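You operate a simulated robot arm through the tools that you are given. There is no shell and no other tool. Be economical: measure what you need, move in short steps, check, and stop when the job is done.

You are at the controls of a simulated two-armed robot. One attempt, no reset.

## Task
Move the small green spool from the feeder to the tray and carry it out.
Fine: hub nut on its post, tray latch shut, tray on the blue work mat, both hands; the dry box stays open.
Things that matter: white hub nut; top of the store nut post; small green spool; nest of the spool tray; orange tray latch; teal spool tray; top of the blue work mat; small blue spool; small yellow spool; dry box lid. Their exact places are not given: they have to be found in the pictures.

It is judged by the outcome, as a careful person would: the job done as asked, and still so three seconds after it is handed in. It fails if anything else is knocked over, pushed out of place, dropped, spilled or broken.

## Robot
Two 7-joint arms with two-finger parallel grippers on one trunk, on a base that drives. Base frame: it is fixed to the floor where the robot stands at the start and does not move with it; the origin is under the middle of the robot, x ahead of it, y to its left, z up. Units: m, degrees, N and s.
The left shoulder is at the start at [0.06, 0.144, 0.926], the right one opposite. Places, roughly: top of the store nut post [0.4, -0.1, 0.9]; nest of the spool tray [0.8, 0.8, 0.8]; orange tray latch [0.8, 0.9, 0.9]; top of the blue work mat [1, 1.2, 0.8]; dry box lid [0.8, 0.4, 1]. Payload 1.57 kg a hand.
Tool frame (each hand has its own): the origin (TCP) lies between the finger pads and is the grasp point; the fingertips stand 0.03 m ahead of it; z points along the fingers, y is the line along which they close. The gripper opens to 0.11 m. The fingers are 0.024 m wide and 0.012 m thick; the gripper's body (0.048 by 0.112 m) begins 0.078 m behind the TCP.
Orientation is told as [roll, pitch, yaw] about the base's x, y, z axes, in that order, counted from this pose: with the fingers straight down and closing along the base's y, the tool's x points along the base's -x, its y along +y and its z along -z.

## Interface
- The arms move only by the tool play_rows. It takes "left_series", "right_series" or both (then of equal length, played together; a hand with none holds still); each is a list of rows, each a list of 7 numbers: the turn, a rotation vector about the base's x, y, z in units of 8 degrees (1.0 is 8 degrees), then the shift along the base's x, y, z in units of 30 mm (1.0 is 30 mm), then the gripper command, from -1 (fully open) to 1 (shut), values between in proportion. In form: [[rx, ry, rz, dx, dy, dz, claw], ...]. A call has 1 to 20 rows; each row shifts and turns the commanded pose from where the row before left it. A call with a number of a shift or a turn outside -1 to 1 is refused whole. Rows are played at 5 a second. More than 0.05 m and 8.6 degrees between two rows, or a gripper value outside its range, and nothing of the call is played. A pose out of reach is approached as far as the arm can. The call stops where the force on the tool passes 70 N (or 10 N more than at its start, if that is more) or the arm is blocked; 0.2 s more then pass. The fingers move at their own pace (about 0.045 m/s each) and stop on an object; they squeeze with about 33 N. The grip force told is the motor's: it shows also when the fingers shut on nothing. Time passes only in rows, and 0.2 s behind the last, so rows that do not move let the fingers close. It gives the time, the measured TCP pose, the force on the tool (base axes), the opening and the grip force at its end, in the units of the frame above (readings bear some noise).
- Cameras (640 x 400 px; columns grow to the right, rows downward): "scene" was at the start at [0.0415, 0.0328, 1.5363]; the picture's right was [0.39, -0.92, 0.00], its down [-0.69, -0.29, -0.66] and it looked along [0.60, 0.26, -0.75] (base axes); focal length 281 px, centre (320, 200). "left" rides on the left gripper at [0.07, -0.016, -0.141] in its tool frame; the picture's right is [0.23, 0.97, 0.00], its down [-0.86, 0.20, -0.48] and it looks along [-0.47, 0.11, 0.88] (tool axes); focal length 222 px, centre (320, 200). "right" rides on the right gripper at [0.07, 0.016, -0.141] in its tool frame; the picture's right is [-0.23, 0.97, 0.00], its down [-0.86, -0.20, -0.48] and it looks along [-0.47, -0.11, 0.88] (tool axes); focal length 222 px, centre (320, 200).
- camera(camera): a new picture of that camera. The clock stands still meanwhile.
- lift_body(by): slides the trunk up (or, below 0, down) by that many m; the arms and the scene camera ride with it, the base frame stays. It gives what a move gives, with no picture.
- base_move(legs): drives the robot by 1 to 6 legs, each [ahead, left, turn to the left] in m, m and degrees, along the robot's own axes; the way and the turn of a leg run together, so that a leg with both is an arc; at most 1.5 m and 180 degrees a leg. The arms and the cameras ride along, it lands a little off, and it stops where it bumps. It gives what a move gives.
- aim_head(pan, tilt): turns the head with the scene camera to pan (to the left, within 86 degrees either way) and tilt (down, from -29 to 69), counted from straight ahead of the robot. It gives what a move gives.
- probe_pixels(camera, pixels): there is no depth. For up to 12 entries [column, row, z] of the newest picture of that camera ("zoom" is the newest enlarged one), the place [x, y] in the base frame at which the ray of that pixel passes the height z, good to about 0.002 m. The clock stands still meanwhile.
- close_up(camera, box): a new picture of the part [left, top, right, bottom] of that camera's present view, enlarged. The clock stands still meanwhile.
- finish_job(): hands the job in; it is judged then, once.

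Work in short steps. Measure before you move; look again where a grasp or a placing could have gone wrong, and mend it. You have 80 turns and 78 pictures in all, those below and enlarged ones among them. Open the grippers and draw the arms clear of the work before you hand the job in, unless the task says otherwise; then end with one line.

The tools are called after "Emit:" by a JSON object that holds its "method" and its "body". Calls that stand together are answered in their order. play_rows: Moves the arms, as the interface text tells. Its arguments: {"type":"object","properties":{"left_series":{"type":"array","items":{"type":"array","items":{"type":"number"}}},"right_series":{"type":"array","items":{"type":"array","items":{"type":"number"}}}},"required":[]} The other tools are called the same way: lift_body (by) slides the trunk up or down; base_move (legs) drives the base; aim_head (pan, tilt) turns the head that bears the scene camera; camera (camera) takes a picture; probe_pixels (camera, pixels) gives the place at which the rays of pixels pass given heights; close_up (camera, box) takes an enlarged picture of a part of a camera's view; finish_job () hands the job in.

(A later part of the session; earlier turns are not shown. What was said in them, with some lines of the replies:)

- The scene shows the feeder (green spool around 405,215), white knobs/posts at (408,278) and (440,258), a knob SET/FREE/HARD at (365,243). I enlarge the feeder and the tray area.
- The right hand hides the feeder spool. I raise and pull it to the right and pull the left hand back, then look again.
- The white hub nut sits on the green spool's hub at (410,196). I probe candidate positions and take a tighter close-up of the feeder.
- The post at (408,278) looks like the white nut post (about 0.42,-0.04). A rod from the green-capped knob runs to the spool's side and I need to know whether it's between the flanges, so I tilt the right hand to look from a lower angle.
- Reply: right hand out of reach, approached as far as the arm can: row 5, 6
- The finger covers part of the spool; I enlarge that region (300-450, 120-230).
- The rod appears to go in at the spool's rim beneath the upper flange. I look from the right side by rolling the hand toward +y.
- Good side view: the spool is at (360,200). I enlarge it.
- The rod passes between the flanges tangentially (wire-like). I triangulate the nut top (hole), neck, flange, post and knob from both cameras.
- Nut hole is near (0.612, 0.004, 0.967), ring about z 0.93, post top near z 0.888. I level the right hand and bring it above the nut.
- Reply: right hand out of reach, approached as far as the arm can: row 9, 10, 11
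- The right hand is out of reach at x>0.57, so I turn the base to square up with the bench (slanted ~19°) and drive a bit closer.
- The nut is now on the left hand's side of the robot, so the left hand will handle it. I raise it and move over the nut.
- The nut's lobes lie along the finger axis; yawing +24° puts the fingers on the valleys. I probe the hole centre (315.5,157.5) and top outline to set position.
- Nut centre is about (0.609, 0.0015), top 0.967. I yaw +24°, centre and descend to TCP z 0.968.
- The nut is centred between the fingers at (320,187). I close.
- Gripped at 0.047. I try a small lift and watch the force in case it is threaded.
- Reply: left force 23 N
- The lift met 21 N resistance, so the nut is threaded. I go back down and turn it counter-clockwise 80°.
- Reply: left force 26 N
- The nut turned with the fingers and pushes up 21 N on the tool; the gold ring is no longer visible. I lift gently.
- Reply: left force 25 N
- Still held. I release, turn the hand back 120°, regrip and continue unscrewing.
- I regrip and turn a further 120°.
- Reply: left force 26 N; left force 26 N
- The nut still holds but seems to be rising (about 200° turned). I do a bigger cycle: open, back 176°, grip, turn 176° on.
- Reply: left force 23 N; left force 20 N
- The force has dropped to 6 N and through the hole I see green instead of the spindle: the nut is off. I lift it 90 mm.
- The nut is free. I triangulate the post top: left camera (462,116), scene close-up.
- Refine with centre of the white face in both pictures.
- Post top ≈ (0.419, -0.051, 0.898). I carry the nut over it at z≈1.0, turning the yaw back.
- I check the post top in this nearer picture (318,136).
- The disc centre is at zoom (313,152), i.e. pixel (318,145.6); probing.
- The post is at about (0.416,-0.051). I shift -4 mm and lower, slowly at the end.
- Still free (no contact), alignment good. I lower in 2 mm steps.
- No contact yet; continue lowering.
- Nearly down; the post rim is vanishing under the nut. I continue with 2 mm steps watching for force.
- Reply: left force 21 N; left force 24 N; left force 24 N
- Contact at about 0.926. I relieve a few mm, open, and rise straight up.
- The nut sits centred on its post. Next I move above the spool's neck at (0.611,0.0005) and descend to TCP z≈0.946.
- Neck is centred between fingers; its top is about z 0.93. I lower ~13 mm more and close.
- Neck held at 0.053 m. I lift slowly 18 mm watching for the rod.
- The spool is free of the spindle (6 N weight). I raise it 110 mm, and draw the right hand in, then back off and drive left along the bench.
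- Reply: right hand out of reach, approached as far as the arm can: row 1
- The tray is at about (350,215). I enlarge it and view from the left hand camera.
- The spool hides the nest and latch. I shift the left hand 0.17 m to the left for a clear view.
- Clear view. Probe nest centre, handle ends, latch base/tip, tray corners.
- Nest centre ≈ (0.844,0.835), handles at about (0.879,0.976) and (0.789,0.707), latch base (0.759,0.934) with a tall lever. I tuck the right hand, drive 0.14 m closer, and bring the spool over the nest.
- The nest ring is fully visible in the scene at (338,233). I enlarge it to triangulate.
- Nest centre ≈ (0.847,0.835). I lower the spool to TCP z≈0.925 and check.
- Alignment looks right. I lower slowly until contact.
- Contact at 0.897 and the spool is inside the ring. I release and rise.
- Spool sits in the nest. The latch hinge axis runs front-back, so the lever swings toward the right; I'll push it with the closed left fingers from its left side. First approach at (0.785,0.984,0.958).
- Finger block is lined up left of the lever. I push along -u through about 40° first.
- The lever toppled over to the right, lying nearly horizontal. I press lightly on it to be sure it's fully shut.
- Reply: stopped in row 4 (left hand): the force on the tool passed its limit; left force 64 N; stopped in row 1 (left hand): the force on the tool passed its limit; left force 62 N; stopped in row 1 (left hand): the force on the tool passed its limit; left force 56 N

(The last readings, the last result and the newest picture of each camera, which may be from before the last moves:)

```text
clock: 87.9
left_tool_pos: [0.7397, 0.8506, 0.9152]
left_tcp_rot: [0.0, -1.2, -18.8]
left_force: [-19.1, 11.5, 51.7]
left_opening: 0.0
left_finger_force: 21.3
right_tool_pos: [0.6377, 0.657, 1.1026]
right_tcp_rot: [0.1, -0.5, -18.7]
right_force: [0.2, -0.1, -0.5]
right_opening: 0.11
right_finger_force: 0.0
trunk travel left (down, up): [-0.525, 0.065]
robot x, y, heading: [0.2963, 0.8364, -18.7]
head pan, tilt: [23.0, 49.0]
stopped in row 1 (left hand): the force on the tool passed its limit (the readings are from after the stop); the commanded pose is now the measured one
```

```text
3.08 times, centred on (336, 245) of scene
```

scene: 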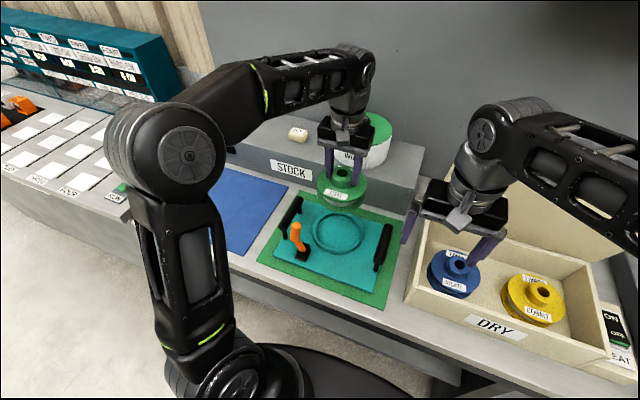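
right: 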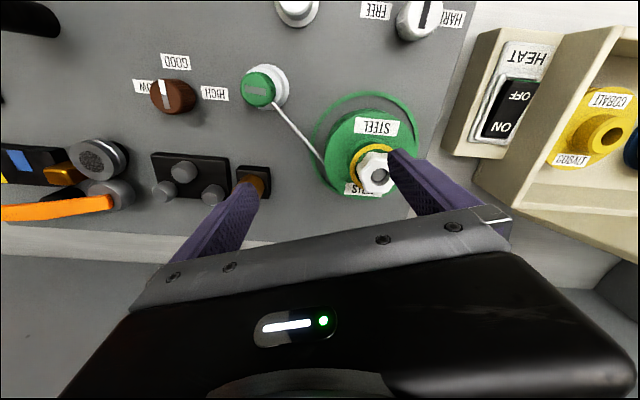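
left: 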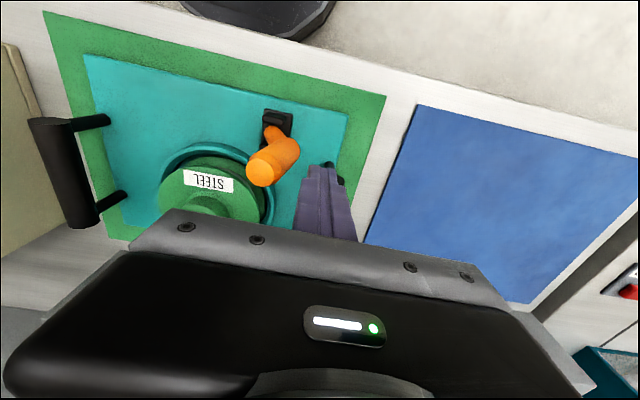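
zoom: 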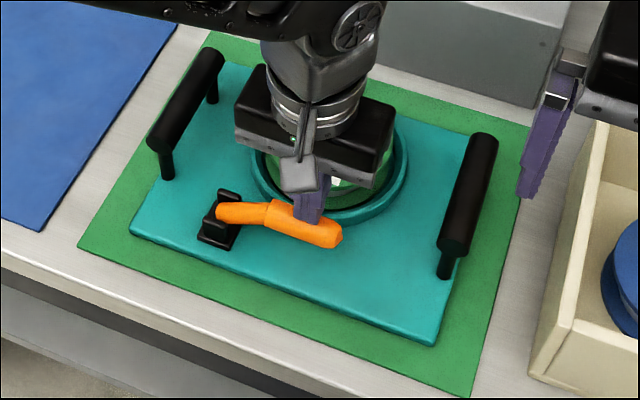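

The lever is firmly at its stop (contact at tip z 0.885). I lift off and look at latch and spool.

Emit:
{"method": "play_rows", "body": {"left_series": [[0, 0, 0, 0, 0, 0.4, 1], [0, 0, 0, 0, 0, 0.8, 1], [0, 0, 0, 0, 0, 0.8, 1], [0, 0, 0, 0, 0, 0.8, -1], [0, 0, 0, 0.4, 0.95, 0.8, -1], [0, 0, 0, 0.4, 0.95, 0.5, -1], [0, 0, 0, 0.4, 0.95, 0, -1], [0, 0, 0, 0.4, 0.95, 0, -1], [0, 0, 0, 0, 0, 0, -1]]}}

Emit:
{"method": "close_up", "body": {"camera": "scene", "box": [256, 180, 416, 310]}}

```text
clock: 89.9
left_tool_pos: [0.7923, 0.9617, 1.036]
left_tcp_rot: [0.0, -1.1, -18.7]
left_force: [-0.4, -0.5, 0.4]
left_opening: 0.1099
left_finger_force: 0.1
right_tool_pos: [0.6398, 0.6568, 1.1007]
right_tcp_rot: [0.0, -0.1, -18.9]
right_force: [0.0, -0.5, 0.1]
right_opening: 0.1103
right_finger_force: 0.1
trunk travel left (down, up): [-0.525, 0.065]
robot x, y, heading: [0.2991, 0.84, -18.9]
head pan, tilt: [23.0, 49.0]
```

```text
3.08 times, centred on (336, 245) of scene
```

zoom: 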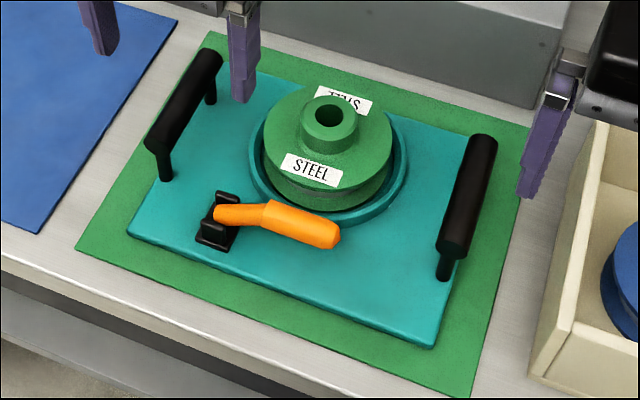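

Latch is shut and spool nested. I probe the handles now, then drive 0.17 m left so the tray is central to the robot.

Emit:
{"method": "probe_pixels", "body": {"camera": "zoom", "pixels": [[211, 58, 0.883], [157, 142, 0.883], [484, 142, 0.883], [454, 246, 0.883], [331, 115, 0.88], [435, 345, 0.815], [128, 234, 0.815]]}}

Emit:
{"method": "base_move", "body": {"legs": [[0, 0.17, 0]]}}

Emit:
{"method": "aim_head", "body": {"pan": 8, "tilt": 49}}

Emit:
{"method": "camera", "body": {"camera": "scene"}}

```text
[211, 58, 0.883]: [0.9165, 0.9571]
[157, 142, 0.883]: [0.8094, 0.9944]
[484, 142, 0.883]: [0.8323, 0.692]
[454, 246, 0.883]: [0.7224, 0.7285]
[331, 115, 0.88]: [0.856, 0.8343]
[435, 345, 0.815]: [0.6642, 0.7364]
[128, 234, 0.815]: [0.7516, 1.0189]
```

```text
clock: 91.4
left_tool_pos: [0.8472, 1.1241, 1.0359]
left_tcp_rot: [-0.1, -1.1, -18.8]
left_force: [0.1, 0.6, -0.4]
left_opening: 0.11
left_finger_force: 0.1
right_tool_pos: [0.6958, 0.8183, 1.1021]
right_tcp_rot: [0.0, -0.1, -18.7]
right_force: [0.3, 0.3, -0.3]
right_opening: 0.1101
right_finger_force: 0.0
trunk travel left (down, up): [-0.525, 0.065]
robot x, y, heading: [0.3577, 0.9939, -18.7]
head pan, tilt: [23.0, 49.0]
```

```text
clock: 92.1
left_tool_pos: [0.8467, 1.1233, 1.0364]
left_tcp_rot: [0.0, -1.1, -18.9]
left_force: [-0.5, 0.0, 0.5]
left_opening: 0.1097
left_finger_force: 0.1
right_tool_pos: [0.6937, 0.8174, 1.0994]
right_tcp_rot: [0.0, -0.1, -18.9]
right_force: [0.4, -0.1, 0.6]
right_opening: 0.1098
right_finger_force: 0.1
trunk travel left (down, up): [-0.525, 0.065]
robot x, y, heading: [0.3556, 1.0001, -18.7]
head pan, tilt: [8.0, 49.0]
```

```text
15 pictures are left
```

scene: 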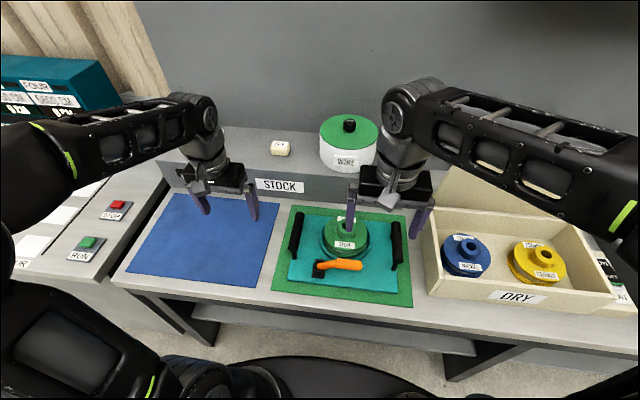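

Handles: left (0.863,0.976), right (0.777,0.710). I bring both hands above them with partly open grippers, down to z≈0.955.

Emit:
{"method": "play_rows", "body": {"left_series": [[0, 0.14, 0, 0.107, -0.98, 0, -0.27], [0, 0, 0, 0.107, -0.98, 0, -0.27], [0, 0, 0, 0.107, -0.98, 0, -0.27], [0, 0, 0, 0.107, -0.98, 0, -0.27], [0, 0, 0, 0.107, -0.98, 0, -0.27], [0, 0, 0, 0, 0, -0.54, -0.27], [0, 0, 0, 0, 0, -0.54, -0.27], [0, 0, 0, 0, 0, -0.54, -0.27], [0, 0, 0, 0, 0, -0.54, -0.27], [0, 0, 0, 0, 0, -0.54, -0.27], [0, 0, 0, 0, 0, 0, -0.27]], "right_series": [[0, 0, 0, 0.55, -0.72, 0, -0.27], [0, 0, 0, 0.55, -0.72, 0, -0.27], [0, 0, 0, 0.55, -0.72, 0, -0.27], [0, 0, 0, 0.55, -0.72, 0, -0.27], [0, 0, 0, 0.55, -0.72, 0, -0.27], [0, 0, 0, 0, 0, -0.96, -0.27], [0, 0, 0, 0, 0, -0.96, -0.27], [0, 0, 0, 0, 0, -0.96, -0.27], [0, 0, 0, 0, 0, -0.96, -0.27], [0, 0, 0, 0, 0, -0.96, -0.27], [0, 0, 0, 0, 0, 0, -0.27]]}}

Emit:
{"method": "camera", "body": {"camera": "left"}}

Emit:
{"method": "camera", "body": {"camera": "right"}}

```text
clock: 94.5
left_tool_pos: [0.8628, 0.9751, 0.9546]
left_tcp_rot: [-0.4, 0.1, -18.8]
left_force: [1.6, 1.2, 0.0]
left_opening: 0.0698
left_finger_force: 0.1
right_tool_pos: [0.7781, 0.7099, 0.956]
right_tcp_rot: [0.0, 0.0, -18.7]
right_force: [-0.2, 0.1, 0.0]
right_opening: 0.0699
right_finger_force: 0.1
trunk travel left (down, up): [-0.525, 0.065]
robot x, y, heading: [0.3571, 0.998, -18.6]
head pan, tilt: [8.0, 49.0]
```

```text
14 pictures are left
```

left: 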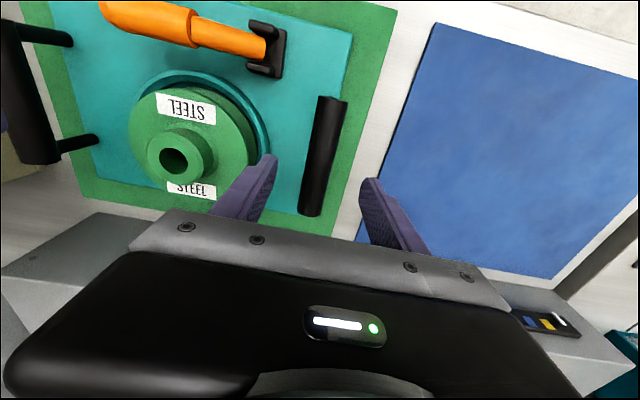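

```text
13 pictures are left
```

right: 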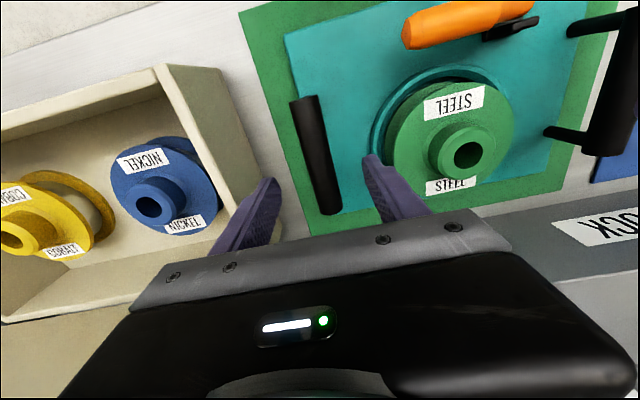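

Both handles are centred between fingers. I lower to z≈0.88 and close both hands.

Emit:
{"method": "play_rows", "body": {"left_series": [[0, 0, 0, 0, 0, -0.62, -0.27], [0, 0, 0, 0, 0, -0.62, -0.27], [0, 0, 0, 0, 0, -0.62, -0.27], [0, 0, 0, 0, 0, -0.62, -0.27], [0, 0, 0, 0, 0, 0, -0.27], [0, 0, 0, 0, 0, 0, 1], [0, 0, 0, 0, 0, 0, 1], [0, 0, 0, 0, 0, 0, 1], [0, 0, 0, 0, 0, 0, 1], [0, 0, 0, 0, 0, 0, 1]], "right_series": [[0, 0, 0, 0, 0, -0.62, -0.27], [0, 0, 0, 0, 0, -0.62, -0.27], [0, 0, 0, 0, 0, -0.62, -0.27], [0, 0, 0, 0, 0, -0.62, -0.27], [0, 0, 0, 0, 0, 0, -0.27], [0, 0, 0, 0, 0, 0, 1], [0, 0, 0, 0, 0, 0, 1], [0, 0, 0, 0, 0, 0, 1], [0, 0, 0, 0, 0, 0, 1], [0, 0, 0, 0, 0, 0, 1]]}}

Emit:
{"method": "camera", "body": {"camera": "scene"}}

```text
clock: 96.7
left_tool_pos: [0.863, 0.975, 0.8811]
left_tcp_rot: [-0.3, 0.0, -18.7]
left_force: [3.7, 2.9, 0.1]
left_opening: 0.0281
left_finger_force: 33.0
right_tool_pos: [0.7766, 0.709, 0.8807]
right_tcp_rot: [0.1, -0.1, -18.7]
right_force: [-5.1, -6.8, 0.9]
right_opening: 0.0279
right_finger_force: 33.3
trunk travel left (down, up): [-0.525, 0.065]
robot x, y, heading: [0.3568, 0.9956, -18.6]
head pan, tilt: [8.0, 49.0]
```

```text
12 pictures are left
```

scene: 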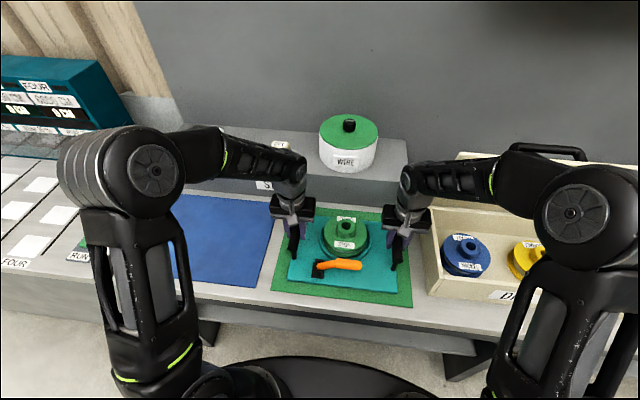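

Both hands hold the handles (0.028). I lift together 60 mm and probe the front edge of the left station for base clearance.

Emit:
{"method": "play_rows", "body": {"left_series": [[0, 0, 0, 0, 0, 0.2, 1], [0, 0, 0, 0, 0, 0.3, 1], [0, 0, 0, 0, 0, 0.4, 1], [0, 0, 0, 0, 0, 0.4, 1], [0, 0, 0, 0, 0, 0.4, 1], [0, 0, 0, 0, 0, 0.3, 1], [0, 0, 0, 0, 0, 0, 1]], "right_series": [[0, 0, 0, 0, 0, 0.2, 1], [0, 0, 0, 0, 0, 0.3, 1], [0, 0, 0, 0, 0, 0.4, 1], [0, 0, 0, 0, 0, 0.4, 1], [0, 0, 0, 0, 0, 0.4, 1], [0, 0, 0, 0, 0, 0.3, 1], [0, 0, 0, 0, 0, 0, 1]]}}

Emit:
{"method": "camera", "body": {"camera": "scene"}}

Emit:
{"method": "probe_pixels", "body": {"camera": "scene", "pixels": [[30, 275, 0.805], [70, 277, 0.805], [150, 284, 0.805], [200, 292, 0.805], [300, 305, 0.805], [180, 194, 0.807], [268, 203, 0.807]]}}

```text
clock: 98.3
left_tool_pos: [0.8628, 0.9763, 0.9404]
left_tcp_rot: [-0.4, 0.1, -18.8]
left_force: [7.9, 2.2, -6.3]
left_opening: 0.0283
left_finger_force: 33.1
right_tool_pos: [0.7784, 0.7089, 0.9409]
right_tcp_rot: [0.1, 0.0, -18.7]
right_force: [-7.7, -1.1, -5.6]
right_opening: 0.0278
right_finger_force: 32.9
trunk travel left (down, up): [-0.525, 0.065]
robot x, y, heading: [0.357, 0.9982, -18.9]
head pan, tilt: [8.0, 49.0]
```

```text
11 pictures are left
```

scene: 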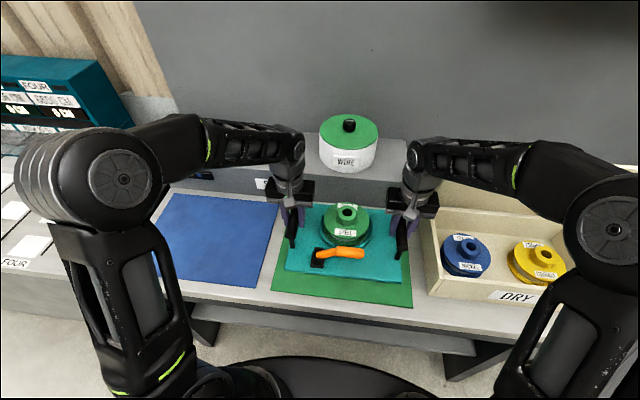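

```text
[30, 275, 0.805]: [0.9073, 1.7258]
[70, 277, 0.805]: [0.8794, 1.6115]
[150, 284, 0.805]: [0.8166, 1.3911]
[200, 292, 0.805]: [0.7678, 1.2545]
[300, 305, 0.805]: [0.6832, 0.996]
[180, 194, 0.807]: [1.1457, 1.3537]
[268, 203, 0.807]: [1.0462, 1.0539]
```

Tray is lifted level (≈12 N total). I drive left 0.43 m over the blue mat.

Emit:
{"method": "base_move", "body": {"legs": [[0, 0.43, 0]]}}

Emit:
{"method": "camera", "body": {"camera": "scene"}}

```text
clock: 101.0
left_tool_pos: [1.0084, 1.3966, 0.9395]
left_tcp_rot: [-0.4, 0.1, -19.2]
left_force: [4.1, -5.7, -6.2]
left_opening: 0.0282
left_finger_force: 32.8
right_tool_pos: [0.9217, 1.131, 0.9418]
right_tcp_rot: [0.0, -0.1, -19.0]
right_force: [-2.8, 6.8, -7.0]
right_opening: 0.0278
right_finger_force: 32.0
trunk travel left (down, up): [-0.525, 0.065]
robot x, y, heading: [0.5009, 1.4242, -18.9]
head pan, tilt: [8.0, 49.0]
```

```text
10 pictures are left
```

scene: 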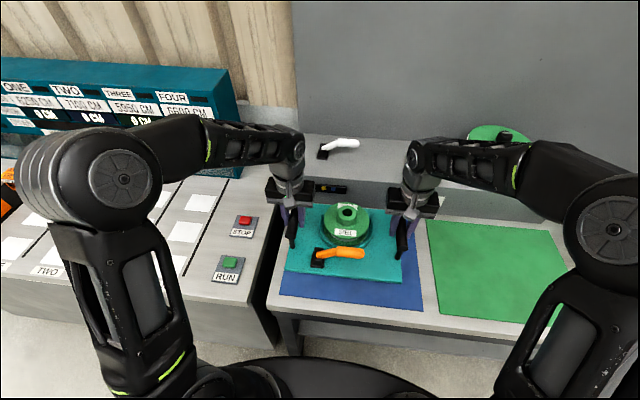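

I check the mat's front corners (281,293), (424,310) against the tray's front corners.

Emit:
{"method": "probe_pixels", "body": {"camera": "scene", "pixels": [[281, 293, 0.807], [424, 310, 0.807], [410, 212, 0.807], [316, 196, 0.807], [285, 272, 0.875], [402, 284, 0.875]]}}

```text
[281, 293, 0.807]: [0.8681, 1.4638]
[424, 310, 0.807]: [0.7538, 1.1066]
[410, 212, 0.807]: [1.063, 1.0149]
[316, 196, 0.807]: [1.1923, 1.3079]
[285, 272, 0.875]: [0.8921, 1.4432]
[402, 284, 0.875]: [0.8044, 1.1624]
```

Tray would sit with only ~12 mm margin at left, so I shift both hands 25 mm right, then lower.

Emit:
{"method": "play_rows", "body": {"left_series": [[0, 0, 0, -0.135, -0.395, 0, 1], [0, 0, 0, -0.135, -0.395, 0, 1], [0, 0, 0, 0, 0, -0.4, 1], [0, 0, 0, 0, 0, -0.4, 1], [0, 0, 0, 0, 0, -0.4, 1], [0, 0, 0, 0, 0, -0.3, 1], [0, 0, 0, 0, 0, -0.2, 1], [0, 0, 0, 0, 0, 0, 1]], "right_series": [[0, 0, 0, -0.135, -0.395, 0, 1], [0, 0, 0, -0.135, -0.395, 0, 1], [0, 0, 0, 0, 0, -0.4, 1], [0, 0, 0, 0, 0, -0.4, 1], [0, 0, 0, 0, 0, -0.4, 1], [0, 0, 0, 0, 0, -0.3, 1], [0, 0, 0, 0, 0, -0.2, 1], [0, 0, 0, 0, 0, 0, 1]]}}

Emit:
{"method": "play_rows", "body": {"left_series": [[0, 0, 0, 0, 0, -0.1, 1], [0, 0, 0, 0, 0, -0.1, 1], [0, 0, 0, 0, 0, 0, 1]], "right_series": [[0, 0, 0, 0, 0, -0.1, 1], [0, 0, 0, 0, 0, -0.1, 1], [0, 0, 0, 0, 0, 0, 1]]}}

Emit:
{"method": "close_up", "body": {"camera": "scene", "box": [250, 180, 450, 320]}}

```text
clock: 102.8
left_tool_pos: [1.0004, 1.3724, 0.8886]
left_tcp_rot: [-0.6, 0.0, -19.3]
left_force: [2.6, -10.8, -6.1]
left_opening: 0.0276
left_finger_force: 32.6
right_tool_pos: [0.9123, 1.1071, 0.8898]
right_tcp_rot: [0.1, -0.2, -19.1]
right_force: [-4.1, 10.5, -7.6]
right_opening: 0.0276
right_finger_force: 33.1
trunk travel left (down, up): [-0.525, 0.065]
robot x, y, heading: [0.5004, 1.4197, -19.3]
head pan, tilt: [8.0, 49.0]
```

```text
clock: 103.7
left_tool_pos: [0.9996, 1.3716, 0.8827]
left_tcp_rot: [-0.4, 0.2, -19.3]
left_force: [3.1, -8.9, -7.4]
left_opening: 0.028
left_finger_force: 33.3
right_tool_pos: [0.9129, 1.1062, 0.8842]
right_tcp_rot: [0.2, -0.1, -19.0]
right_force: [-2.9, 9.2, -6.3]
right_opening: 0.0275
right_finger_force: 33.3
trunk travel left (down, up): [-0.525, 0.065]
robot x, y, heading: [0.5023, 1.4245, -19.0]
head pan, tilt: [8.0, 49.0]
```

```text
2.86 times, centred on (350, 250) of scene
```

zoom: 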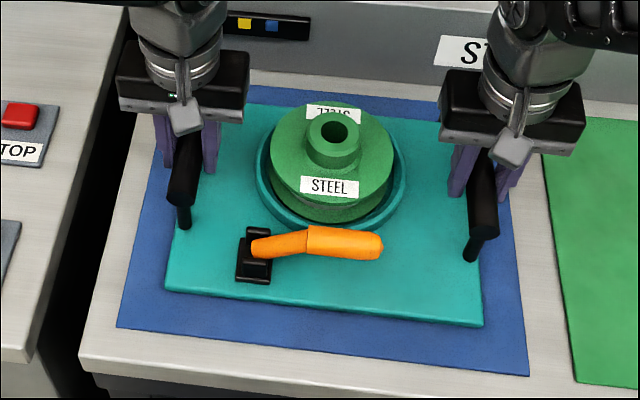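

Centred on the mat, still a couple of mm up. Lower to contact.

Emit:
{"method": "play_rows", "body": {"left_series": [[0, 0, 0, 0, 0, -0.07, 1], [0, 0, 0, 0, 0, -0.05, 1], [0, 0, 0, 0, 0, 0, 1]], "right_series": [[0, 0, 0, 0, 0, -0.07, 1], [0, 0, 0, 0, 0, -0.05, 1], [0, 0, 0, 0, 0, 0, 1]]}}

```text
clock: 104.5
left_tool_pos: [0.9996, 1.3721, 0.8807]
left_tcp_rot: [-0.5, -0.1, -19.2]
left_force: [5.6, -8.5, 6.8]
left_opening: 0.0279
left_finger_force: 32.8
right_tool_pos: [0.9133, 1.1062, 0.8813]
right_tcp_rot: [0.1, -0.3, -19.0]
right_force: [0.7, 8.7, 7.8]
right_opening: 0.0279
right_finger_force: 33.0
trunk travel left (down, up): [-0.525, 0.065]
robot x, y, heading: [0.5008, 1.4239, -19.3]
head pan, tilt: [8.0, 49.0]
```

The tray has landed (both forces turned upward). I open both to 70 mm and rise straight up, then fully clear.

Emit:
{"method": "play_rows", "body": {"left_series": [[0, 0, 0, 0, 0, 0, 0.3], [0, 0, 0, 0, 0, 0, 0], [0, 0, 0, 0, 0, 0, -0.27], [0, 0, 0, 0, 0, 0, -0.27], [0, 0, 0, 0, 0, 0.4, -0.27], [0, 0, 0, 0, 0, 0.6, -0.27], [0, 0, 0, 0, 0, 0.8, -0.27], [0, 0, 0, 0, 0, 1, -0.27], [0, 0, 0, 0, 0, 1, -1], [0, 0, 0, 0, 0, 1, -1], [0, 0, 0, -0.8, 0.3, 0.5, -1], [0, 0, 0, -0.8, 0.3, 0, -1], [0, 0, 0, 0, 0, 0, -1]], "right_series": [[0, 0, 0, 0, 0, 0, 0.3], [0, 0, 0, 0, 0, 0, 0], [0, 0, 0, 0, 0, 0, -0.27], [0, 0, 0, 0, 0, 0, -0.27], [0, 0, 0, 0, 0, 0.4, -0.27], [0, 0, 0, 0, 0, 0.6, -0.27], [0, 0, 0, 0, 0, 0.8, -0.27], [0, 0, 0, 0, 0, 1, -0.27], [0, 0, 0, 0, 0, 1, -1], [0, 0, 0, 0, 0, 1, -1], [0, 0, 0, -0.8, 0.3, 0.5, -1], [0, 0, 0, -0.8, 0.3, 0, -1], [0, 0, 0, 0, 0, 0, -1]]}}

Emit:
{"method": "base_move", "body": {"legs": [[-0.25, 0, 0]]}}

Emit:
{"method": "camera", "body": {"camera": "scene"}}

```text
clock: 107.2
left_tool_pos: [0.9502, 1.3908, 1.0409]
left_tcp_rot: [-0.4, 0.0, -19.2]
left_force: [-0.5, -0.7, 0.5]
left_opening: 0.1097
left_finger_force: 0.1
right_tool_pos: [0.8654, 1.1241, 1.0405]
right_tcp_rot: [0.1, 0.0, -19.0]
right_force: [0.2, -0.3, -0.4]
right_opening: 0.11
right_finger_force: 0.0
trunk travel left (down, up): [-0.525, 0.065]
robot x, y, heading: [0.4999, 1.421, -19.0]
head pan, tilt: [8.0, 49.0]
```

```text
clock: 109.1
left_tool_pos: [0.708, 1.4768, 1.0412]
left_tcp_rot: [-0.5, -0.1, -19.1]
left_force: [-0.1, 0.5, 0.4]
left_opening: 0.1102
left_finger_force: 0.1
right_tool_pos: [0.6221, 1.2093, 1.0397]
right_tcp_rot: [0.1, -0.3, -19.0]
right_force: [0.8, 0.4, 0.3]
right_opening: 0.11
right_finger_force: 0.0
trunk travel left (down, up): [-0.525, 0.065]
robot x, y, heading: [0.2575, 1.503, -18.9]
head pan, tilt: [8.0, 49.0]
```

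```text
8 pictures are left
```

scene: 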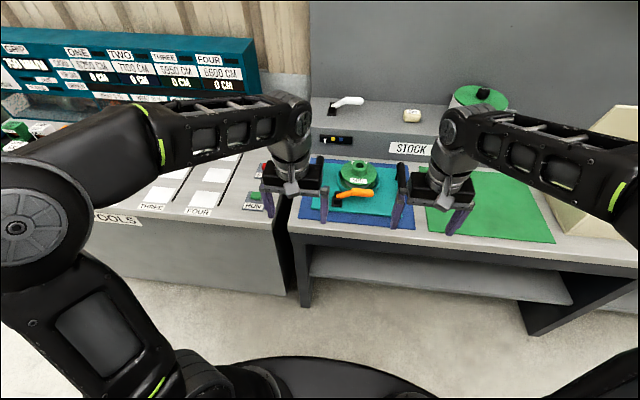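

I check the tray close up and pan right to see the dry box and the nut on its post.

Emit:
{"method": "close_up", "body": {"camera": "scene", "box": [280, 130, 440, 240]}}

Emit:
{"method": "aim_head", "body": {"pan": -45, "tilt": 25}}

Emit:
{"method": "camera", "body": {"camera": "scene"}}

```text
3.64 times, centred on (360, 185) of scene
```

zoom: 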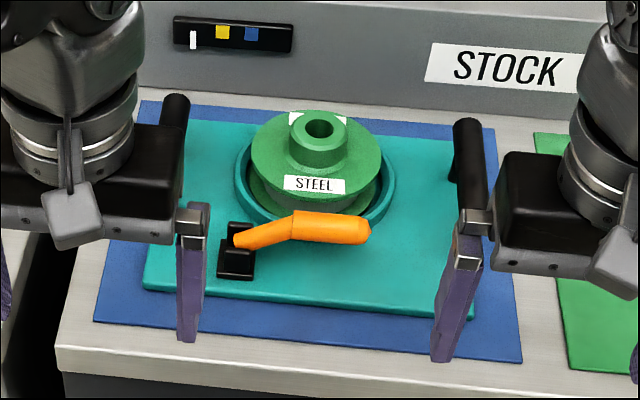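

```text
clock: 110.3
left_tool_pos: [0.7074, 1.4758, 1.0393]
left_tcp_rot: [-0.3, 0.0, -19.1]
left_force: [0.2, -0.4, -0.1]
left_opening: 0.11
left_finger_force: 0.0
right_tool_pos: [0.6216, 1.2089, 1.0391]
right_tcp_rot: [0.1, -0.2, -19.0]
right_force: [0.9, 0.1, -0.4]
right_opening: 0.1102
right_finger_force: 0.0
trunk travel left (down, up): [-0.525, 0.065]
robot x, y, heading: [0.2579, 1.5077, -18.8]
head pan, tilt: [-45.0, 25.0]
```

```text
6 pictures are left
```

scene: 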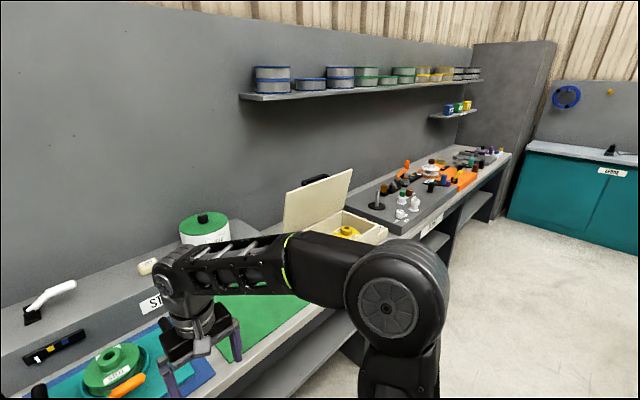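

One last enlarged look at the feeder area for the nut on its post (around 405,200).

Emit:
{"method": "close_up", "body": {"camera": "scene", "box": [350, 160, 450, 235]}}

```text
5.33 times, centred on (400, 198) of scene
```

zoom: 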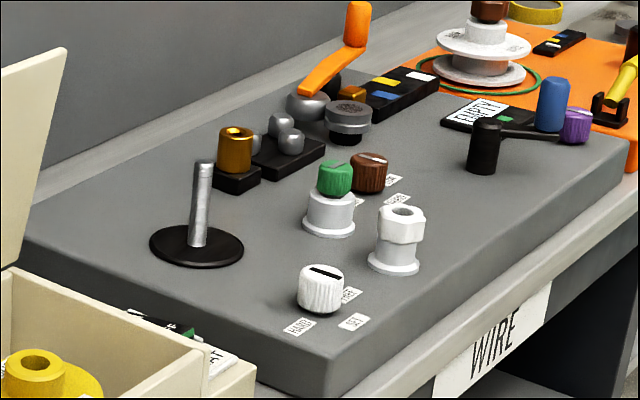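

The nut is on its post, the tray is latched on the blue mat, the dry box is open and both hands are clear, so I hand the job in.

Emit:
{"method": "finish_job", "body": {}}

```text
The job is handed in.
```

The green spool is in the tray with the latch shut, the tray was carried with both hands onto the blue work mat, the hub nut is on its post, and the dry box is still open.
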